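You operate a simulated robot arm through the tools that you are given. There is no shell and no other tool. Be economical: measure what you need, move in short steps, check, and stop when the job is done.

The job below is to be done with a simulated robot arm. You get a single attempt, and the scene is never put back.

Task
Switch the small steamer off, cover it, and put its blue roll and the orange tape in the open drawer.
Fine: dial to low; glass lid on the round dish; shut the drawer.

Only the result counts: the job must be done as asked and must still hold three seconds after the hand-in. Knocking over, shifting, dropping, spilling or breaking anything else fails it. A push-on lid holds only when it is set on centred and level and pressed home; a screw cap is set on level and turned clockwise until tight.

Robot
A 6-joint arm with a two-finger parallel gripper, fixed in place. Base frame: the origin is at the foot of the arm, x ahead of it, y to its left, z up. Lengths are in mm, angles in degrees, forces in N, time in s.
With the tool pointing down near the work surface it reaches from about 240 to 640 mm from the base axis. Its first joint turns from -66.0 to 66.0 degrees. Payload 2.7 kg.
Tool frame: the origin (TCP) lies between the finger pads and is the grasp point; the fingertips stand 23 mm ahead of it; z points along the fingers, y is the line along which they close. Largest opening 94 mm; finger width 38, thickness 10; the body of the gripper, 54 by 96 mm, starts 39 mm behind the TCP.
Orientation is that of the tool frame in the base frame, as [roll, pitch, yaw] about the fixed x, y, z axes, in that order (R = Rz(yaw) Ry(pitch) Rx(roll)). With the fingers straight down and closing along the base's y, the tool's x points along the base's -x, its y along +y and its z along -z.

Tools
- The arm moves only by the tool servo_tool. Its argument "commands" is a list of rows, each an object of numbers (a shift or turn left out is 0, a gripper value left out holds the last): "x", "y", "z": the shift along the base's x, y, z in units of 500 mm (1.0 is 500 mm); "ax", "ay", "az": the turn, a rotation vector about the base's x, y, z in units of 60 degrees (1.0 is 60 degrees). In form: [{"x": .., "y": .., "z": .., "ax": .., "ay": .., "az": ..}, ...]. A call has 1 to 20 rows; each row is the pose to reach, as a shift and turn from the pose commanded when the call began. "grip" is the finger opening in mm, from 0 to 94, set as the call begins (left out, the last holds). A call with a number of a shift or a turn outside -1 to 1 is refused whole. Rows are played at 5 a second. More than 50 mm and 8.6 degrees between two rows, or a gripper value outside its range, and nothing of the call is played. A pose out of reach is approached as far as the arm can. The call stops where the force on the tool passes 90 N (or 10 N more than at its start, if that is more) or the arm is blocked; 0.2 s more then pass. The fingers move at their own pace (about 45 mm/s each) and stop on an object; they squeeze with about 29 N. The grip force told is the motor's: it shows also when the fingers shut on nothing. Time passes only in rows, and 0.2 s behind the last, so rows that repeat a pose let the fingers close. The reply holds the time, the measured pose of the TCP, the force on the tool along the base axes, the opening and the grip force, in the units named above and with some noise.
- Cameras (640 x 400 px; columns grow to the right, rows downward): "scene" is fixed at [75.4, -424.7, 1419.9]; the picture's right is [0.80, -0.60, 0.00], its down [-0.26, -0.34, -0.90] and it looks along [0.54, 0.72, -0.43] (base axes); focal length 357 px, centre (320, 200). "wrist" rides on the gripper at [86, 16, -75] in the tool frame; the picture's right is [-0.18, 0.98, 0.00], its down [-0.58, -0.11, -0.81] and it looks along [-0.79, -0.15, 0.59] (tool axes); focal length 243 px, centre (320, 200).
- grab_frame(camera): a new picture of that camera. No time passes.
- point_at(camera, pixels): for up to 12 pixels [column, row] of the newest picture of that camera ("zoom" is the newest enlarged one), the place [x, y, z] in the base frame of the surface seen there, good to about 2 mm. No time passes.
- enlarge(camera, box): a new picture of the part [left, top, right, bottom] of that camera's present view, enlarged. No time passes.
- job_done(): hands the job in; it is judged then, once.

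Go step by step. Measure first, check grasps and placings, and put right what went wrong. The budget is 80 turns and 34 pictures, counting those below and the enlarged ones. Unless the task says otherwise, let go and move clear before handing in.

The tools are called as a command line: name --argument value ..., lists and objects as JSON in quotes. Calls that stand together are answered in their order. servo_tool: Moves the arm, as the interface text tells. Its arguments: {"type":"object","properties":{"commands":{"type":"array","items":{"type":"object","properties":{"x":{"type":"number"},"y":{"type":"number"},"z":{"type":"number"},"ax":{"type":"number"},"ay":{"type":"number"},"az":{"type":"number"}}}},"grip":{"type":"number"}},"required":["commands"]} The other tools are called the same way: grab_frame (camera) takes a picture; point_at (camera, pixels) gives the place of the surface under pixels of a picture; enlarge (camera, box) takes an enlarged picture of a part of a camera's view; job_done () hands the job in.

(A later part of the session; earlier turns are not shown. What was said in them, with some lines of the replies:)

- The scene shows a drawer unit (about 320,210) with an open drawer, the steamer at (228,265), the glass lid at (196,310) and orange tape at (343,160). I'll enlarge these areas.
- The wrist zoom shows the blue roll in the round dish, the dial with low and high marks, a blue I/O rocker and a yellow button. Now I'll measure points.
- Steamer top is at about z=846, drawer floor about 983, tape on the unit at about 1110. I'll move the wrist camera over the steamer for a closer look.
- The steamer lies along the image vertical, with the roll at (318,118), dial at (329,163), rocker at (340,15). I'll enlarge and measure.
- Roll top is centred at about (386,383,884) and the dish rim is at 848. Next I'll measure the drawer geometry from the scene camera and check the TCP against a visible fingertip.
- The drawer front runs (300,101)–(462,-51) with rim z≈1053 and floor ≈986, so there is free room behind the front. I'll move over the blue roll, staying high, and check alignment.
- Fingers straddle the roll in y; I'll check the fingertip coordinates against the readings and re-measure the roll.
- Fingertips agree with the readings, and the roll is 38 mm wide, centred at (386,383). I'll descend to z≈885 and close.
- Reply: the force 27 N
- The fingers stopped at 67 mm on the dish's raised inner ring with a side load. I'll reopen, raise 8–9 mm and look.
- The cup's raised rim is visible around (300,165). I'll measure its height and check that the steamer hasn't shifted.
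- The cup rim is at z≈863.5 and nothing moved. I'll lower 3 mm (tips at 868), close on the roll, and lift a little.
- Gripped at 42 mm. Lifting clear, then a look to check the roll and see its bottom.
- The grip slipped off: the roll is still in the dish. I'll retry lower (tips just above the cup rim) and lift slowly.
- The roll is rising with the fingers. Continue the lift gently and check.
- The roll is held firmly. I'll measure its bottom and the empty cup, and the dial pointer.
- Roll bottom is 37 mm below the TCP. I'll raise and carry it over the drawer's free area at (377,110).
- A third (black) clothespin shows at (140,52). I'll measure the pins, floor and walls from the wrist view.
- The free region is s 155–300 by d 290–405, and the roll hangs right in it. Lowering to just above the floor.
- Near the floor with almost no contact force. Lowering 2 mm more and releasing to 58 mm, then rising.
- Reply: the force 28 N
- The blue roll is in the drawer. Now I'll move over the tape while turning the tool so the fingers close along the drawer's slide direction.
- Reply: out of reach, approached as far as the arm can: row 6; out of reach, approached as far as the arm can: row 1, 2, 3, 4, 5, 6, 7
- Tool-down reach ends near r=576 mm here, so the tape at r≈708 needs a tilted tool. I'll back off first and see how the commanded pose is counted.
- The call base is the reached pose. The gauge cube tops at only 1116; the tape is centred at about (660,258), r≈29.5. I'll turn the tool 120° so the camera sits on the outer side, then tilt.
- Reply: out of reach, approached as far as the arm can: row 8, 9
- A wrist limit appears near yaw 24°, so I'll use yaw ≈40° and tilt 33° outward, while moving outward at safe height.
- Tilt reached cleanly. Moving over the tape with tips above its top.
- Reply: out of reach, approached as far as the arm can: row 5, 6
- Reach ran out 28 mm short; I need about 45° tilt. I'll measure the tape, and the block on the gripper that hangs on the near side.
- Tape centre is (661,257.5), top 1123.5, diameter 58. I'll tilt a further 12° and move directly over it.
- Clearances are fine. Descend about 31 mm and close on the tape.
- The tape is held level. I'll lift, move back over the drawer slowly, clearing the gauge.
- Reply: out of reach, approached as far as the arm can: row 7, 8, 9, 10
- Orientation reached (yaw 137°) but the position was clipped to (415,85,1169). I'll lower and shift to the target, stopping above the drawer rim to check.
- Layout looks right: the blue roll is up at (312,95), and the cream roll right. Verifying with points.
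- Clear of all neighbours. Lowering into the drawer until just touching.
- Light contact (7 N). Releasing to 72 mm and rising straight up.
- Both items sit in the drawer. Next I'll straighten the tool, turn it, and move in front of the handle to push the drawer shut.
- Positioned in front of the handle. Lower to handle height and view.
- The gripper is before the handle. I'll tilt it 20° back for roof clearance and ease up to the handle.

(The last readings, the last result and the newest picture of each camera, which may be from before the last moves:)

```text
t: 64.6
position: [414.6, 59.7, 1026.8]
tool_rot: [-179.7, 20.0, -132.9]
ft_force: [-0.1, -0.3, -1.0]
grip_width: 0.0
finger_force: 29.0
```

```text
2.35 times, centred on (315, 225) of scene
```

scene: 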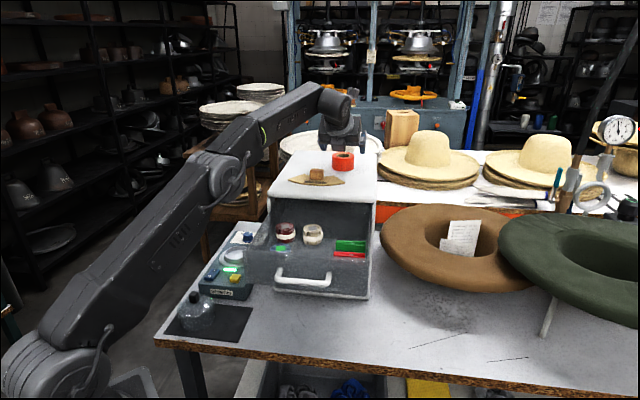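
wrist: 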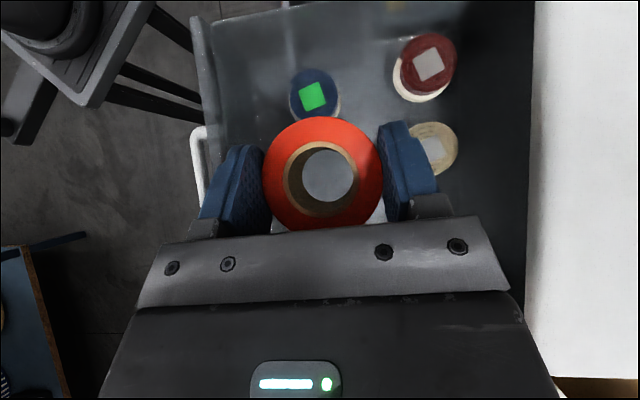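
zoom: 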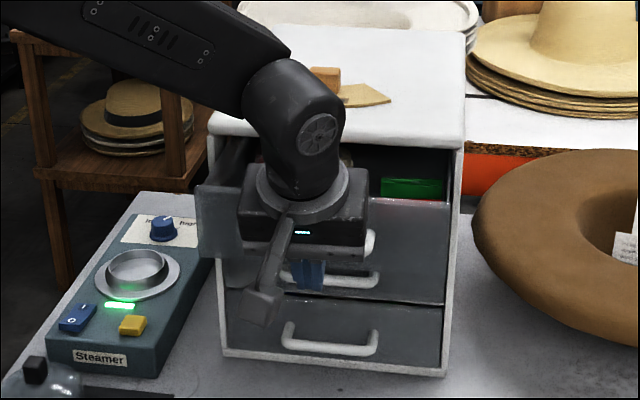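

The drawer is sliding in smoothly. Continue pushing about 70 mm more.

servo_tool --commands '[{"x": 0.0055, "y": 0.0058}, {"x": 0.0137, "y": 0.0146}, {"x": 0.0232, "y": 0.0248}, {"x": 0.0342, "y": 0.0365}, {"x": 0.0451, "y": 0.0482}, {"x": 0.0561, "y": 0.0599}, {"x": 0.067, "y": 0.0715}, {"x": 0.078, "y": 0.0832}, {"x": 0.0862, "y": 0.092}, {"x": 0.093, "y": 0.0993}, {"x": 0.0985, "y": 0.1051}]'

servo_tool --commands '[{"x": 0.0041, "y": 0.0044}, {"x": 0.0082, "y": 0.0088}, {"x": 0.0123, "y": 0.0131}, {"x": 0.0164, "y": 0.0175}, {"x": 0.0205, "y": 0.0219}, {"x": 0.0246, "y": 0.0263}]'

enlarge --camera "scene" --box '[230, 140, 400, 310]'

```text
t: 67.0
position: [464.5, 111.6, 1027.3]
tool_rot: [-179.7, 20.0, -133.0]
ft_force: [-0.5, -0.4, 0.2]
grip_width: 0.0
finger_force: 28.8
```

```text
t: 68.4
position: [468.1, 116.1, 1020.8]
tool_rot: [179.2, 17.9, -133.6]
ft_force: [-15.0, -11.9, 5.6]
grip_width: 0.0
finger_force: 28.9
stopped in row 6: the force on the tool passed its limit (the readings are from after the stop); the commanded pose is now the measured one
```

```text
2.35 times, centred on (315, 225) of scene
```

zoom: 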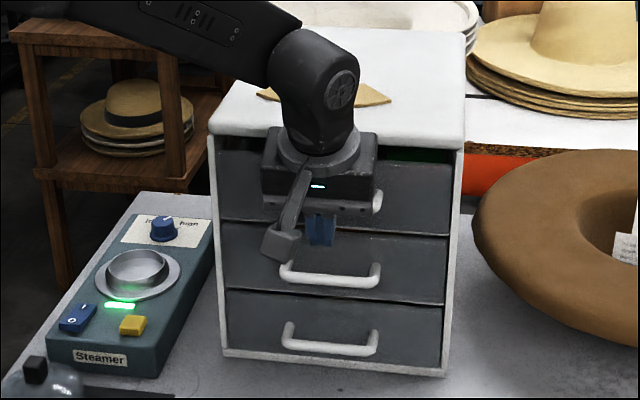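

The push met firm resistance with the front apparently flush. I'll back off, rise, and check flushness.

servo_tool --commands '[{"x": -0.02, "y": -0.0215}, {"x": -0.06, "y": -0.064}, {"x": -0.12, "y": -0.128}, {"x": -0.18, "y": -0.19, "z": 0.05}, {"x": -0.2, "y": -0.2, "z": 0.12}, {"x": -0.2, "y": -0.2, "z": 0.2}]'

grab_frame --camera "scene"

point_at --camera "scene" --pixels '[[295, 207], [360, 215], [295, 245], [360, 250], [295, 270], [345, 275], [230, 254], [196, 300], [200, 318], [187, 312], [213, 315], [196, 293]]'

```text
t: 69.8
position: [370.9, 15.4, 1120.7]
tool_rot: [179.3, 18.0, -133.6]
ft_force: [0.8, 0.3, -0.2]
grip_width: 0.0
finger_force: 28.9
```

```text
5 pictures are left
```

scene: 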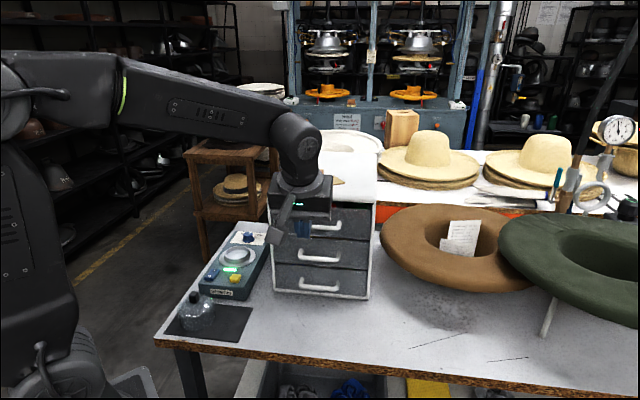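

```text
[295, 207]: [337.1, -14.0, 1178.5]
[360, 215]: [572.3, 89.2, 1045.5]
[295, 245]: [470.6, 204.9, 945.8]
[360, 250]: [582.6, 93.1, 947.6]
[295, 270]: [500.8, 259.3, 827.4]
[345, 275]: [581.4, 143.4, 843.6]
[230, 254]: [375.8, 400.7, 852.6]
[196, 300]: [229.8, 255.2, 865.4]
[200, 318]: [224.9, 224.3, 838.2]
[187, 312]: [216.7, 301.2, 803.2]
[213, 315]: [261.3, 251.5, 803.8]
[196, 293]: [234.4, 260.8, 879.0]
```

The top drawer's front may protrude by ~10 mm versus the middle one; I'll sample more points on both.

point_at --camera "scene" --pixels '[[365, 225], [365, 232], [350, 232], [340, 234], [352, 222], [365, 246], [350, 246], [340, 246], [365, 262], [350, 260], [281, 246], [276, 228]]'

```text
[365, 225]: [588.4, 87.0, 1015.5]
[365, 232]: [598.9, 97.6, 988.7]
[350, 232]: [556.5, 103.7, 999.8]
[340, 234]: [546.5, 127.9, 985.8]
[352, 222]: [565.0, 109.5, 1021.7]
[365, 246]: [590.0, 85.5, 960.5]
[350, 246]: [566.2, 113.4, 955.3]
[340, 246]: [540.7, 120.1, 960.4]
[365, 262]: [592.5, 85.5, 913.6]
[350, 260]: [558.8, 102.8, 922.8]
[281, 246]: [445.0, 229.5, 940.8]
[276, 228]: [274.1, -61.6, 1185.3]
```

The fronts are flush (≈477 along the slide axis), so the drawer is shut. Now I'll straighten the tool and go above the rocker's raised O end.

servo_tool --commands '[{"ax": -0.075, "ay": 0.07, "x": -0.02, "y": 0.06}, {"ax": -0.15, "ay": 0.14, "x": -0.04, "y": 0.14}, {"ax": -0.219, "ay": 0.205, "x": -0.07, "y": 0.22}, {"ax": -0.219, "ay": 0.205, "x": -0.1, "y": 0.3}, {"ax": -0.219, "ay": 0.205, "x": -0.12, "y": 0.38}, {"ax": -0.219, "ay": 0.205, "x": -0.14, "y": 0.46}, {"ax": -0.219, "ay": 0.205, "x": -0.17, "y": 0.54}, {"ax": -0.219, "ay": 0.205, "x": -0.188, "y": 0.602, "z": -0.08}, {"ax": -0.219, "ay": 0.205, "x": -0.188, "y": 0.602, "z": -0.16}, {"ax": -0.219, "ay": 0.205, "x": -0.188, "y": 0.602, "z": -0.24}, {"ax": -0.219, "ay": 0.205, "x": -0.188, "y": 0.602, "z": -0.32}, {"ax": -0.219, "ay": 0.205, "x": -0.188, "y": 0.602, "z": -0.38}, {"ax": -0.219, "ay": 0.205, "x": -0.188, "y": 0.602, "z": -0.38}]' --grip 0

```text
refused: row 8 steps farther than a row can; nothing moved
```

servo_tool --commands '[{"ax": -0.075, "ay": 0.07, "x": -0.02, "y": 0.06}, {"ax": -0.15, "ay": 0.14, "x": -0.04, "y": 0.14}, {"ax": -0.219, "ay": 0.205, "x": -0.07, "y": 0.22}, {"ax": -0.219, "ay": 0.205, "x": -0.1, "y": 0.3}, {"ax": -0.219, "ay": 0.205, "x": -0.12, "y": 0.38}, {"ax": -0.219, "ay": 0.205, "x": -0.14, "y": 0.46}, {"ax": -0.219, "ay": 0.205, "x": -0.17, "y": 0.54}, {"ax": -0.219, "ay": 0.205, "x": -0.188, "y": 0.602, "z": -0.04}, {"ax": -0.219, "ay": 0.205, "x": -0.188, "y": 0.602, "z": -0.12}, {"ax": -0.219, "ay": 0.205, "x": -0.188, "y": 0.602, "z": -0.2}, {"ax": -0.219, "ay": 0.205, "x": -0.188, "y": 0.602, "z": -0.28}, {"ax": -0.219, "ay": 0.205, "x": -0.188, "y": 0.602, "z": -0.36}, {"ax": -0.219, "ay": 0.205, "x": -0.188, "y": 0.602, "z": -0.38}]' --grip 0

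grab_frame --camera "wrist"

```text
t: 72.6
position: [275.4, 318.8, 931.9]
tool_rot: [179.4, 0.1, -133.5]
ft_force: [0.0, 0.5, 0.1]
grip_width: 0.1
finger_force: 29.1
```

```text
4 pictures are left
```

wrist: 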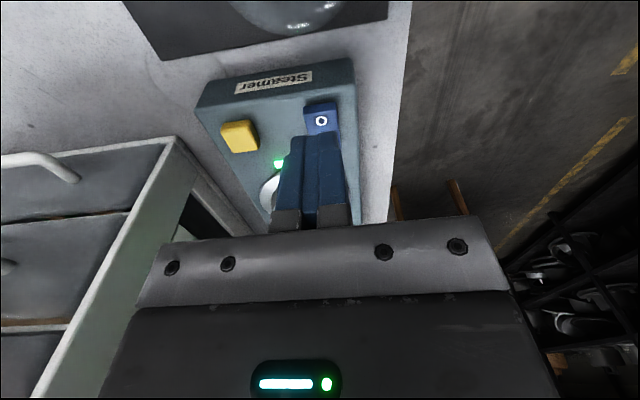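

The O end of the rocker is visible at (321,121) in front of the fingers. Measuring it and the lid.

point_at --camera "wrist" --pixels '[[321, 121], [306, 107], [336, 105], [321, 108], [310, 134], [335, 90], [205, 105], [354, 90], [295, 20], [230, 8], [345, 8], [240, 137]]'

```text
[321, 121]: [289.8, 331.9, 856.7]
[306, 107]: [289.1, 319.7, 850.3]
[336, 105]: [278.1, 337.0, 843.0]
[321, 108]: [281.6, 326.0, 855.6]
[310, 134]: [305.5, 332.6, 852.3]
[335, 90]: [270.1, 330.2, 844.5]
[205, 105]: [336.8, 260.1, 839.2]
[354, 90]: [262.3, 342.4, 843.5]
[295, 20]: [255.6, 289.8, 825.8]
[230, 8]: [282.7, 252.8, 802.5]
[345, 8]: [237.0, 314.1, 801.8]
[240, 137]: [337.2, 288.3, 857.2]
```

Shift 8 mm forward so the fingertip bears on the O end, descend and press in small steps.

servo_tool --commands '[{"x": 0.011, "y": 0.011, "z": -0.03}, {"x": 0.011, "y": 0.011, "z": -0.07}, {"x": 0.011, "y": 0.011, "z": -0.094}, {"x": 0.011, "y": 0.011, "z": -0.098}, {"x": 0.011, "y": 0.011, "z": -0.101}]'

servo_tool --commands '[{"z": -0.002}, {"z": -0.004}, {"z": -0.006}, {"z": -0.008}, {"z": -0.01}]'

```text
t: 73.8
position: [281.0, 322.3, 880.9]
tool_rot: [179.5, 0.0, -133.5]
ft_force: [-0.4, 0.0, 0.6]
grip_width: 0.0
finger_force: 29.1
```

```text
t: 75.0
position: [280.5, 322.2, 877.8]
tool_rot: [179.4, 0.1, -133.5]
ft_force: [-8.4, -10.2, 30.8]
grip_width: 0.1
finger_force: 28.5
```

30 N with little travel. Pressing 2 mm more, then lifting.

servo_tool --commands '[{"z": -0.002}, {"z": -0.004}, {"z": -0.004}]'

```text
t: 75.8
position: [280.0, 323.1, 877.3]
tool_rot: [179.4, 0.4, -133.5]
ft_force: [-17.0, -18.1, 59.2]
grip_width: 0.0
finger_force: 29.4
```

Firm stop at 59 N. Lifting to a viewpoint to see the lamp, rocker and dial together.

servo_tool --commands '[{"z": 0.03}, {"z": 0.1}, {"x": 0.03, "y": 0.01, "z": 0.18}, {"x": 0.071, "y": 0.017, "z": 0.26}, {"x": 0.071, "y": 0.017, "z": 0.333}, {"x": 0.071, "y": 0.017, "z": 0.333}]' --grip 94

enlarge --camera "wrist" --box '[210, 0, 470, 180]'

```text
t: 77.2
position: [316.2, 332.6, 1040.7]
tool_rot: [179.5, 0.0, -133.5]
ft_force: [-0.8, -0.9, -0.6]
grip_width: 94.1
finger_force: 0.0
```

```text
2.22 times, centred on (340, 90) of wrist
```

zoom: 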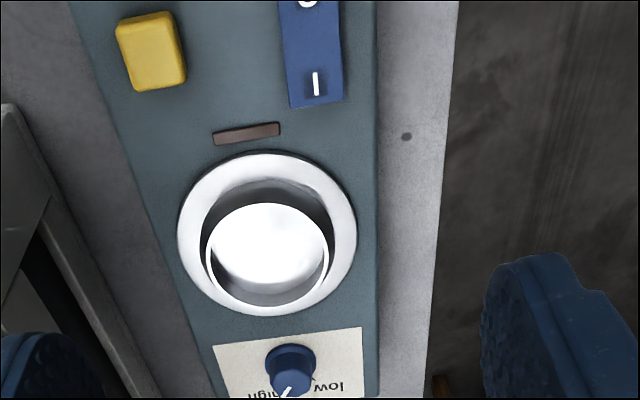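

The lamp is off, so the switch worked. Now I'll measure the dial (290,375), its labels and the cup rim.

point_at --camera "zoom" --pixels '[[207, 258], [329, 258], [268, 204], [270, 307], [290, 348], [266, 362], [315, 360], [292, 382], [287, 392], [277, 378], [307, 378], [318, 380]]'

point_at --camera "zoom" --pixels '[[328, 386], [258, 394], [215, 348], [361, 329], [316, 380], [245, 260], [180, 230], [356, 230], [290, 370], [222, 225], [318, 225], [268, 152]]'

```text
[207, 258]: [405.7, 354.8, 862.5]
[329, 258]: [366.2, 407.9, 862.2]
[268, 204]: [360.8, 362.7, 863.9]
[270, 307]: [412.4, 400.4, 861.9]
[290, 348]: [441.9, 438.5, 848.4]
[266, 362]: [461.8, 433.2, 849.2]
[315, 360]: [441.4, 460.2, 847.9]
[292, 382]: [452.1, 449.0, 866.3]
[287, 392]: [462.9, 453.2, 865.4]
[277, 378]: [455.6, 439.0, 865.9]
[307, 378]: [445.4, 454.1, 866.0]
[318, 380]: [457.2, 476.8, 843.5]
```

```text
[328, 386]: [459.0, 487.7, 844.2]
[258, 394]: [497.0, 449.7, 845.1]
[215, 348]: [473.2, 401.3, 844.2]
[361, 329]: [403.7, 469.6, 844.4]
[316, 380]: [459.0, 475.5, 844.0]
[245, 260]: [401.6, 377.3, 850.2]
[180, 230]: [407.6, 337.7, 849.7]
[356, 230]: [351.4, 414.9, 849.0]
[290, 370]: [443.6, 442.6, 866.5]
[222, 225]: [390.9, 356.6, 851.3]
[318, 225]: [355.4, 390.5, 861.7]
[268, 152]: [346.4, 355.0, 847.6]
```

Cup centre is (386.3,381.5), rim 862.5. Knob centre is about (452.5,448), top 866. I'll move over the dial for a close look before turning.

servo_tool --commands '[{"x": 0.05, "y": 0.042, "z": -0.02}, {"x": 0.1, "y": 0.085, "z": -0.06}, {"x": 0.15, "y": 0.128, "z": -0.1}, {"x": 0.2, "y": 0.17, "z": -0.15}, {"x": 0.25, "y": 0.213, "z": -0.2}, {"x": 0.275, "y": 0.234, "z": -0.24}, {"x": 0.275, "y": 0.234, "z": -0.24}]' --grip 80

enlarge --camera "wrist" --box '[240, 50, 400, 170]'

```text
t: 78.8
position: [455.5, 448.8, 920.8]
tool_rot: [179.4, -0.1, -133.5]
ft_force: [0.0, 0.2, -0.4]
grip_width: 80.1
finger_force: 0.0
```

```text
3.33 times, centred on (320, 110) of wrist
```

zoom: 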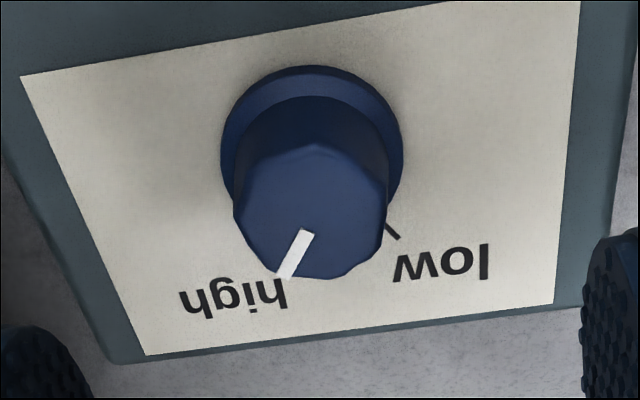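

Clear view: the pointer is at (296,255) toward high and the low tick at (392,231). Measuring angles.

point_at --camera "zoom" --pixels '[[305, 234], [289, 274], [239, 205], [385, 205], [310, 150], [320, 274], [388, 226], [398, 237], [222, 150], [401, 150], [310, 68], [437, 263]]'

point_at --camera "zoom" --pixels '[[235, 297], [25, 78], [578, 5], [145, 352], [553, 300], [312, 212], [270, 265], [365, 260], [255, 165], [370, 165]]'

```text
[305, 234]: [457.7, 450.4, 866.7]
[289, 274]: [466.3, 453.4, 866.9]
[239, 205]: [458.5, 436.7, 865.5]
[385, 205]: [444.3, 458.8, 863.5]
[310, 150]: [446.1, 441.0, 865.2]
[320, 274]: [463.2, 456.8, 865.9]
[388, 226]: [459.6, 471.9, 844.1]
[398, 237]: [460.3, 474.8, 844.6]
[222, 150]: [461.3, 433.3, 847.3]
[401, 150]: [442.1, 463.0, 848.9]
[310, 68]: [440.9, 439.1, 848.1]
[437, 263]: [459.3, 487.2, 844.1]
```

```text
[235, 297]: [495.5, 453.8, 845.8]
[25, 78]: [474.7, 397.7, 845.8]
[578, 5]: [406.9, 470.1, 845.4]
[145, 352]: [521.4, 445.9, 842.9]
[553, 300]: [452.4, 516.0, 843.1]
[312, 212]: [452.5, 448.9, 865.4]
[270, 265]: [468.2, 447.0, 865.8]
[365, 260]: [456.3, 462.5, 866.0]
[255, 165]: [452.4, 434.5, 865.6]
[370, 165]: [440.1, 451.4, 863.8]
```

Knob centre is (454,448.8), pointer at ≈20°, low tick at ≈76°. So I grip and turn +56° counter-clockwise.

servo_tool --commands '[{"x": 0.003, "y": 0.002, "z": -0.03}, {"x": 0.003, "y": 0.002, "z": -0.06}, {"x": 0.003, "y": 0.002, "z": -0.088}, {"x": 0.003, "y": 0.002, "z": -0.088}]' --grip 60

servo_tool --commands '[{}, {}, {}, {}, {}]' --grip 15

```text
t: 79.8
position: [455.3, 449.9, 876.4]
tool_rot: [179.4, 0.2, -133.5]
ft_force: [-0.1, -0.2, 0.6]
grip_width: 60.1
finger_force: 0.1
```

```text
t: 81.0
position: [456.2, 450.1, 876.7]
tool_rot: [179.5, 0.0, -133.5]
ft_force: [7.1, -3.9, -2.1]
grip_width: 28.5
finger_force: 44.9
```

Gripped at 28.5 mm (knob width). Now turn +56° in steps.

servo_tool --commands '[{"az": 0.117, "x": 0.001, "y": -0.001}, {"az": 0.233, "x": 0.001, "y": -0.001}, {"az": 0.35, "x": 0.001, "y": -0.001}, {"az": 0.467, "x": 0.001, "y": -0.001}, {"az": 0.583, "x": 0.001, "y": -0.001}, {"az": 0.7, "x": 0.001, "y": -0.001}, {"az": 0.817, "x": 0.001, "y": -0.001}, {"az": 0.933, "x": 0.001, "y": -0.001}, {"az": 0.933, "x": 0.001, "y": -0.001}]'

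```text
t: 83.0
position: [456.8, 448.9, 874.9]
tool_rot: [179.7, 0.1, -77.5]
ft_force: [23.2, 2.4, -4.2]
grip_width: 28.5
finger_force: 45.2
```

The dial has turned 56° with no slip in grip. Before letting go I'll sample the lid in the stored scene picture (no picture cost).

point_at --camera "scene" --pixels '[[191, 295], [194, 292], [198, 293], [190, 299], [194, 301], [193, 297], [180, 315], [213, 312], [197, 329], [182, 322], [190, 329], [210, 325]]'

servo_tool --commands '[{}, {}, {"z": 0.04}, {"z": 0.1}, {"z": 0.16}, {"z": 0.16, "az": -0.14}, {"z": 0.16, "az": -0.28}, {"z": 0.16, "az": -0.42}, {"z": 0.16, "az": -0.56}, {"z": 0.16, "az": -0.7}, {"z": 0.16, "az": -0.84}, {"z": 0.16, "az": -0.958}]' --grip 70

```text
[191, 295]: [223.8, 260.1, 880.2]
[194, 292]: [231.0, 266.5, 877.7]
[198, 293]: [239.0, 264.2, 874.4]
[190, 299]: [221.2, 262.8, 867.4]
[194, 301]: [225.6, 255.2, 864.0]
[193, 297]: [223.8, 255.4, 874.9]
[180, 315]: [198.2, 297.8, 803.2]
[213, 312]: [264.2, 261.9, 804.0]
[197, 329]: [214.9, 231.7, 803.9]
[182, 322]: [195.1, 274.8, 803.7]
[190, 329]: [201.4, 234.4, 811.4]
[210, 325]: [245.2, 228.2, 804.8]
```

```text
t: 85.6
position: [456.2, 448.8, 954.8]
tool_rot: [179.4, 0.1, -135.2]
ft_force: [0.0, -0.6, 1.3]
grip_width: 70.1
finger_force: 0.1
```

The dial is released. The lid's knob is near (230,261), top 880. Moving above the lid for one look.

servo_tool --commands '[{"x": -0.06, "y": -0.05, "z": 0.01}, {"x": -0.125, "y": -0.105, "z": 0.01}, {"x": -0.19, "y": -0.16, "z": 0.01}, {"x": -0.255, "y": -0.215, "z": 0.01}, {"x": -0.32, "y": -0.27, "z": 0.01}, {"x": -0.385, "y": -0.325, "z": 0.01}, {"x": -0.45, "y": -0.376, "z": 0.01}, {"x": -0.45, "y": -0.376, "z": 0.01}]' --grip 60

enlarge --camera "wrist" --box '[200, 0, 440, 180]'

```text
t: 87.4
position: [232.2, 261.9, 961.6]
tool_rot: [179.4, 0.1, -135.0]
ft_force: [0.0, 0.3, -0.5]
grip_width: 59.8
finger_force: 0.1
```

```text
2.22 times, centred on (320, 90) of wrist
```

zoom: 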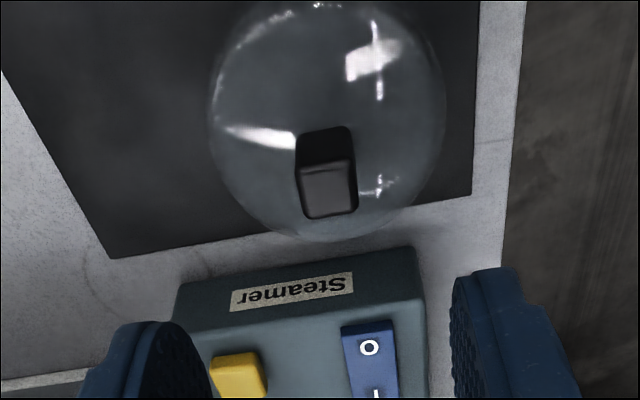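

The knob is a block aligned with the gripper axes. Measuring its top corners and dome edges.

point_at --camera "zoom" --pixels '[[304, 175], [351, 168], [355, 205], [312, 213], [329, 190], [330, 145], [212, 110], [442, 110], [325, 232], [300, 135], [348, 130], [270, 60]]'

```text
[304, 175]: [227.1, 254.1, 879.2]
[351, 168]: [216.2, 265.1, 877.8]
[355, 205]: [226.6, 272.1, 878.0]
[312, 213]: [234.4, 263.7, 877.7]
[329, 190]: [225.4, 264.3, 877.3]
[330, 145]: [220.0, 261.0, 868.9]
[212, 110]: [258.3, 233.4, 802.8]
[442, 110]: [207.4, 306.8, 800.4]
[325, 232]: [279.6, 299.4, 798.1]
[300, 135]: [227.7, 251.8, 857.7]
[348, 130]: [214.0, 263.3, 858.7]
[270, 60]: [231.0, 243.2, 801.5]
```

Knob top centre is (226.2,263.7), aligned at 135°. Descending to grip it.

servo_tool --commands '[{"x": -0.0104, "y": 0.005, "z": -0.04, "ax": -0.007, "ay": -0.007}, {"x": -0.0104, "y": 0.005, "z": -0.09, "ax": -0.007, "ay": -0.007}, {"x": -0.0104, "y": 0.005, "z": -0.13, "ax": -0.007, "ay": -0.007}, {"x": -0.0104, "y": 0.005, "z": -0.15, "ax": -0.007, "ay": -0.007}, {"x": -0.0104, "y": 0.005, "z": -0.15, "ax": -0.007, "ay": -0.007}]' --grip 50

servo_tool --commands '[{}, {}, {}, {}, {}]' --grip 5

```text
t: 88.6
position: [223.9, 264.4, 886.9]
tool_rot: [179.9, 0.1, -134.8]
ft_force: [0.1, 0.1, -0.3]
grip_width: 49.9
finger_force: 0.1
```

```text
t: 89.8
position: [224.1, 264.0, 886.3]
tool_rot: [180.0, 0.0, -135.0]
ft_force: [1.0, -0.2, -0.5]
grip_width: 17.1
finger_force: 28.9
```

Gripped the knob (17 mm). Lift gently to z≈1010 and carry over the dish.

servo_tool --commands '[{"z": 0.006}, {"z": 0.02}, {"z": 0.04}, {"z": 0.07}, {"z": 0.1}, {"z": 0.14}, {"z": 0.18}, {"z": 0.22}, {"z": 0.24}, {"z": 0.244}]'

servo_tool --commands '[{"x": 0.02, "y": 0.015}, {"x": 0.06, "y": 0.044}, {"x": 0.1, "y": 0.073}, {"x": 0.14, "y": 0.102}, {"x": 0.18, "y": 0.131}, {"x": 0.22, "y": 0.16}, {"x": 0.26, "y": 0.19}, {"x": 0.29, "y": 0.212}, {"x": 0.31, "y": 0.226}, {"x": 0.322, "y": 0.234}, {"x": 0.322, "y": 0.234}, {"x": 0.322, "y": 0.234}]'

servo_tool --commands '[{}]'

servo_tool --commands '[{}]'

servo_tool --commands '[{}]'

```text
t: 92.0
position: [226.9, 264.5, 1009.3]
tool_rot: [-180.0, 0.0, -135.0]
ft_force: [0.5, 0.4, -0.9]
grip_width: 17.1
finger_force: 29.4
```

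```text
t: 94.6
position: [385.3, 380.2, 1009.6]
tool_rot: [180.0, 0.1, -135.0]
ft_force: [0.7, -0.6, -0.6]
grip_width: 17.1
finger_force: 29.2
```

```text
t: 95.0
position: [385.6, 380.0, 1009.7]
tool_rot: [-179.9, 0.0, -134.9]
ft_force: [-0.1, 0.6, -1.2]
grip_width: 17.3
finger_force: 28.7
```

```text
t: 95.4
position: [385.5, 379.9, 1009.7]
tool_rot: [180.0, 0.0, -134.9]
ft_force: [0.9, 0.1, -0.2]
grip_width: 17.3
finger_force: 29.2
```

```text
t: 95.8
position: [386.2, 381.1, 1010.0]
tool_rot: [-179.9, 0.0, -135.0]
ft_force: [0.4, 0.4, -0.9]
grip_width: 17.2
finger_force: 29.5
```

Averaged position is (385.7,380.3); I nudge by (0.4,0.9) and descend to just above the cup rim.

servo_tool --commands '[{"x": 0.0008, "y": 0.0018, "z": -0.03}, {"x": 0.0008, "y": 0.0018, "z": -0.07}, {"x": 0.0008, "y": 0.0018, "z": -0.1}, {"x": 0.0008, "y": 0.0018, "z": -0.114}, {"x": 0.0008, "y": 0.0018, "z": -0.114}]'

servo_tool --commands '[{"z": -0.003}, {"z": -0.006}, {"z": -0.009}, {"z": -0.012}, {"z": -0.012}]'

```text
t: 97.0
position: [386.5, 381.4, 950.8]
tool_rot: [-180.0, 0.1, -135.1]
ft_force: [0.2, 0.0, -1.2]
grip_width: 17.1
finger_force: 29.0
```

```text
t: 98.2
position: [386.3, 381.1, 944.7]
tool_rot: [-180.0, 0.0, -135.0]
ft_force: [0.3, 0.1, -0.4]
grip_width: 17.2
finger_force: 28.6
```

No contact yet with the lid edge near rim level, so it's passing around the cup. Continue down.

servo_tool --commands '[{"z": -0.003}, {"z": -0.006}, {"z": -0.009}, {"z": -0.012}, {"z": -0.012}]'

servo_tool --commands '[{"z": -0.002}, {"z": -0.004}, {"z": -0.006}, {"z": -0.008}, {"z": -0.008}]'

```text
t: 99.4
position: [386.8, 381.1, 939.2]
tool_rot: [179.9, 0.0, -135.0]
ft_force: [-1.0, 0.1, 0.0]
grip_width: 17.5
finger_force: 28.9
```

```text
t: 100.6
position: [386.7, 380.9, 935.4]
tool_rot: [-179.9, 0.0, -135.1]
ft_force: [-0.5, -0.3, -0.3]
grip_width: 17.0
finger_force: 28.6
```

servo_tool --commands '[{"z": -0.002}, {"z": -0.004}, {"z": -0.006}, {"z": -0.006}]'

servo_tool --commands '[{"z": -0.002}, {"z": -0.004}, {"z": -0.006}, {"z": -0.006}]'

```text
t: 101.6
position: [387.5, 381.1, 933.9]
tool_rot: [-179.8, 0.0, -135.0]
ft_force: [-0.4, -9.7, 9.5]
grip_width: 17.0
finger_force: 28.4
```

```text
t: 102.6
position: [386.7, 380.3, 930.8]
tool_rot: [-179.9, 0.4, -135.1]
ft_force: [-5.4, -18.9, 35.3]
grip_width: 17.0
finger_force: 29.2
```

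Contact at flange level with a sideways force toward −y. I'll comply 1 mm and press further.

servo_tool --commands '[{"x": -0.0006, "y": -0.002}, {"x": -0.0006, "y": -0.002, "z": -0.002}, {"x": -0.0006, "y": -0.002, "z": -0.004}, {"x": -0.0006, "y": -0.002, "z": -0.004}]'

```text
t: 103.6
position: [388.3, 380.2, 931.8]
tool_rot: [-179.9, 0.6, -135.0]
ft_force: [1.4, -20.2, 41.3]
grip_width: 17.0
finger_force: 28.6
```

Releasing and pressing from above with closed fingers on the knob top to ensure it is home.

servo_tool --commands '[{}, {"z": 0.002}, {"z": 0.02}, {"z": 0.06}, {"z": 0.1}]' --grip 40

servo_tool --commands '[{}, {}, {"z": -0.02}, {"z": -0.04}, {"z": -0.048}, {"z": -0.052}]' --grip 0

```text
t: 104.8
position: [385.4, 380.8, 978.6]
tool_rot: [180.0, 0.0, -135.0]
ft_force: [-0.2, 0.0, 1.0]
grip_width: 39.7
finger_force: 0.0
```

```text
t: 106.2
position: [385.1, 379.9, 951.4]
tool_rot: [180.0, 0.2, -135.0]
ft_force: [0.6, -0.4, -0.5]
grip_width: 0.0
finger_force: 29.3
```

servo_tool --commands '[{"z": -0.003}, {"z": -0.006}, {"z": -0.009}, {"z": -0.012}, {"z": -0.012}]'

```text
t: 107.4
position: [385.6, 379.5, 949.1]
tool_rot: [180.0, 0.3, -135.1]
ft_force: [-6.9, -8.8, 29.0]
grip_width: 0.0
finger_force: 29.0
```

Contact at knob top ≈926, which suggests ~2 mm left. Pressing harder.

servo_tool --commands '[{"z": -0.003}, {"z": -0.006}, {"z": -0.009}, {"z": -0.009}]'

```text
t: 108.4
position: [386.2, 380.4, 949.2]
tool_rot: [-180.0, 0.5, -135.0]
ft_force: [-15.2, -18.0, 54.6]
grip_width: 0.0
finger_force: 29.2
```

The lateral pattern matches a rigid stop. One more firm press, then lift and take the last picture.

servo_tool --commands '[{"z": -0.003}, {"z": -0.006}, {"z": -0.006}]'

servo_tool --commands '[{"z": 0.02}, {"z": 0.06}, {"z": 0.14}, {"z": 0.22}, {"z": 0.3}, {"z": 0.38, "x": -0.02}, {"z": 0.42, "x": -0.08}, {"z": 0.42, "x": -0.16}, {"z": 0.42, "x": -0.24}, {"z": 0.42, "x": -0.28}]'

enlarge --camera "scene" --box '[190, 205, 290, 305]'

```text
t: 109.2
position: [386.2, 380.8, 948.2]
tool_rot: [-179.9, 0.7, -135.0]
ft_force: [-18.6, -24.0, 67.5]
grip_width: 0.0
finger_force: 29.2
```

```text
t: 111.4
position: [246.4, 382.0, 1147.3]
tool_rot: [-179.9, 0.0, -135.1]
ft_force: [-0.9, 0.5, 0.1]
grip_width: 0.0
finger_force: 28.7
```

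```text
4.00 times, centred on (240, 255) of scene
```

zoom: 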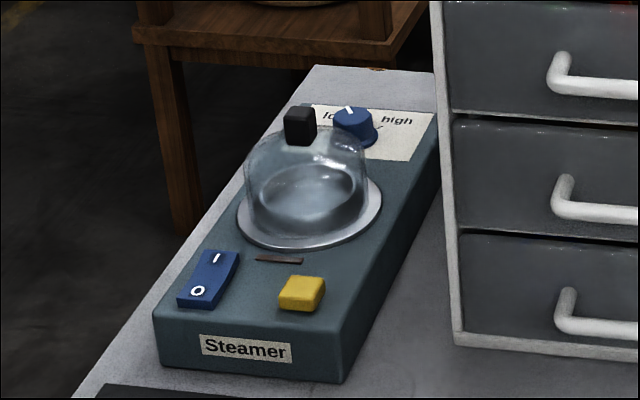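

The lamp is out and the lid sits over the cup on the flange. The pointer at (349,110) aims at low. Measuring the dial angle and lid level.

point_at --camera "zoom" --pixels '[[346, 107], [351, 112], [336, 118], [371, 119], [353, 119], [353, 109], [374, 128], [381, 126], [288, 112], [312, 110], [300, 112], [300, 128]]'

point_at --camera "zoom" --pixels '[[345, 105], [348, 109], [350, 113], [340, 113], [365, 113], [289, 140], [313, 140], [395, 122], [330, 118], [343, 117], [362, 117], [353, 115]]'

```text
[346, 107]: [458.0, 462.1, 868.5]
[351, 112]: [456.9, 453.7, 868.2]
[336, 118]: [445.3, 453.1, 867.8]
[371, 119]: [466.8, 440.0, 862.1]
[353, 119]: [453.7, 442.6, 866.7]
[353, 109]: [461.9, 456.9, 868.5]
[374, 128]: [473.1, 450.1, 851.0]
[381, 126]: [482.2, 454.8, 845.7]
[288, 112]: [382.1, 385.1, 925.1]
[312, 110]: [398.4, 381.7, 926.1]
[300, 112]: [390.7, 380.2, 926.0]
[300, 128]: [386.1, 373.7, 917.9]
```

```text
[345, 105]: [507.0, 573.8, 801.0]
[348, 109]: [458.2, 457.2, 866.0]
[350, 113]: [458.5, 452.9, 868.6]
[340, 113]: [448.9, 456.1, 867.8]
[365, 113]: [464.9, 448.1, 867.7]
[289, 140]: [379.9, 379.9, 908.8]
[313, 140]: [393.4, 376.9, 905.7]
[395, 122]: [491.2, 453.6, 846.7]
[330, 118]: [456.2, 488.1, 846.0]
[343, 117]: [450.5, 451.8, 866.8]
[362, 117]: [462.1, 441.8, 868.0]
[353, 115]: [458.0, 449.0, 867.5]
```

Knob tops read 925–926, so the lid is level and seated at flange height. The pointer slope matches about 75° (the low tick), the lamp is off and the drawer is flush. The gripper is clear, so I'm handing in.

job_done

```text
The job is handed in.
```

I've handed the job in:
- **Steamer:** it is off, with its lamp out. I turned the dial to low and pressed the glass lid down on the round dish.
- **Drawer:** the blue roll and the orange tape are inside, and the drawer is shut flush.

The low tick was hidden behind the knob in the last picture, so I judged the dial from the pointer's angle, about 75° against 76° for low.
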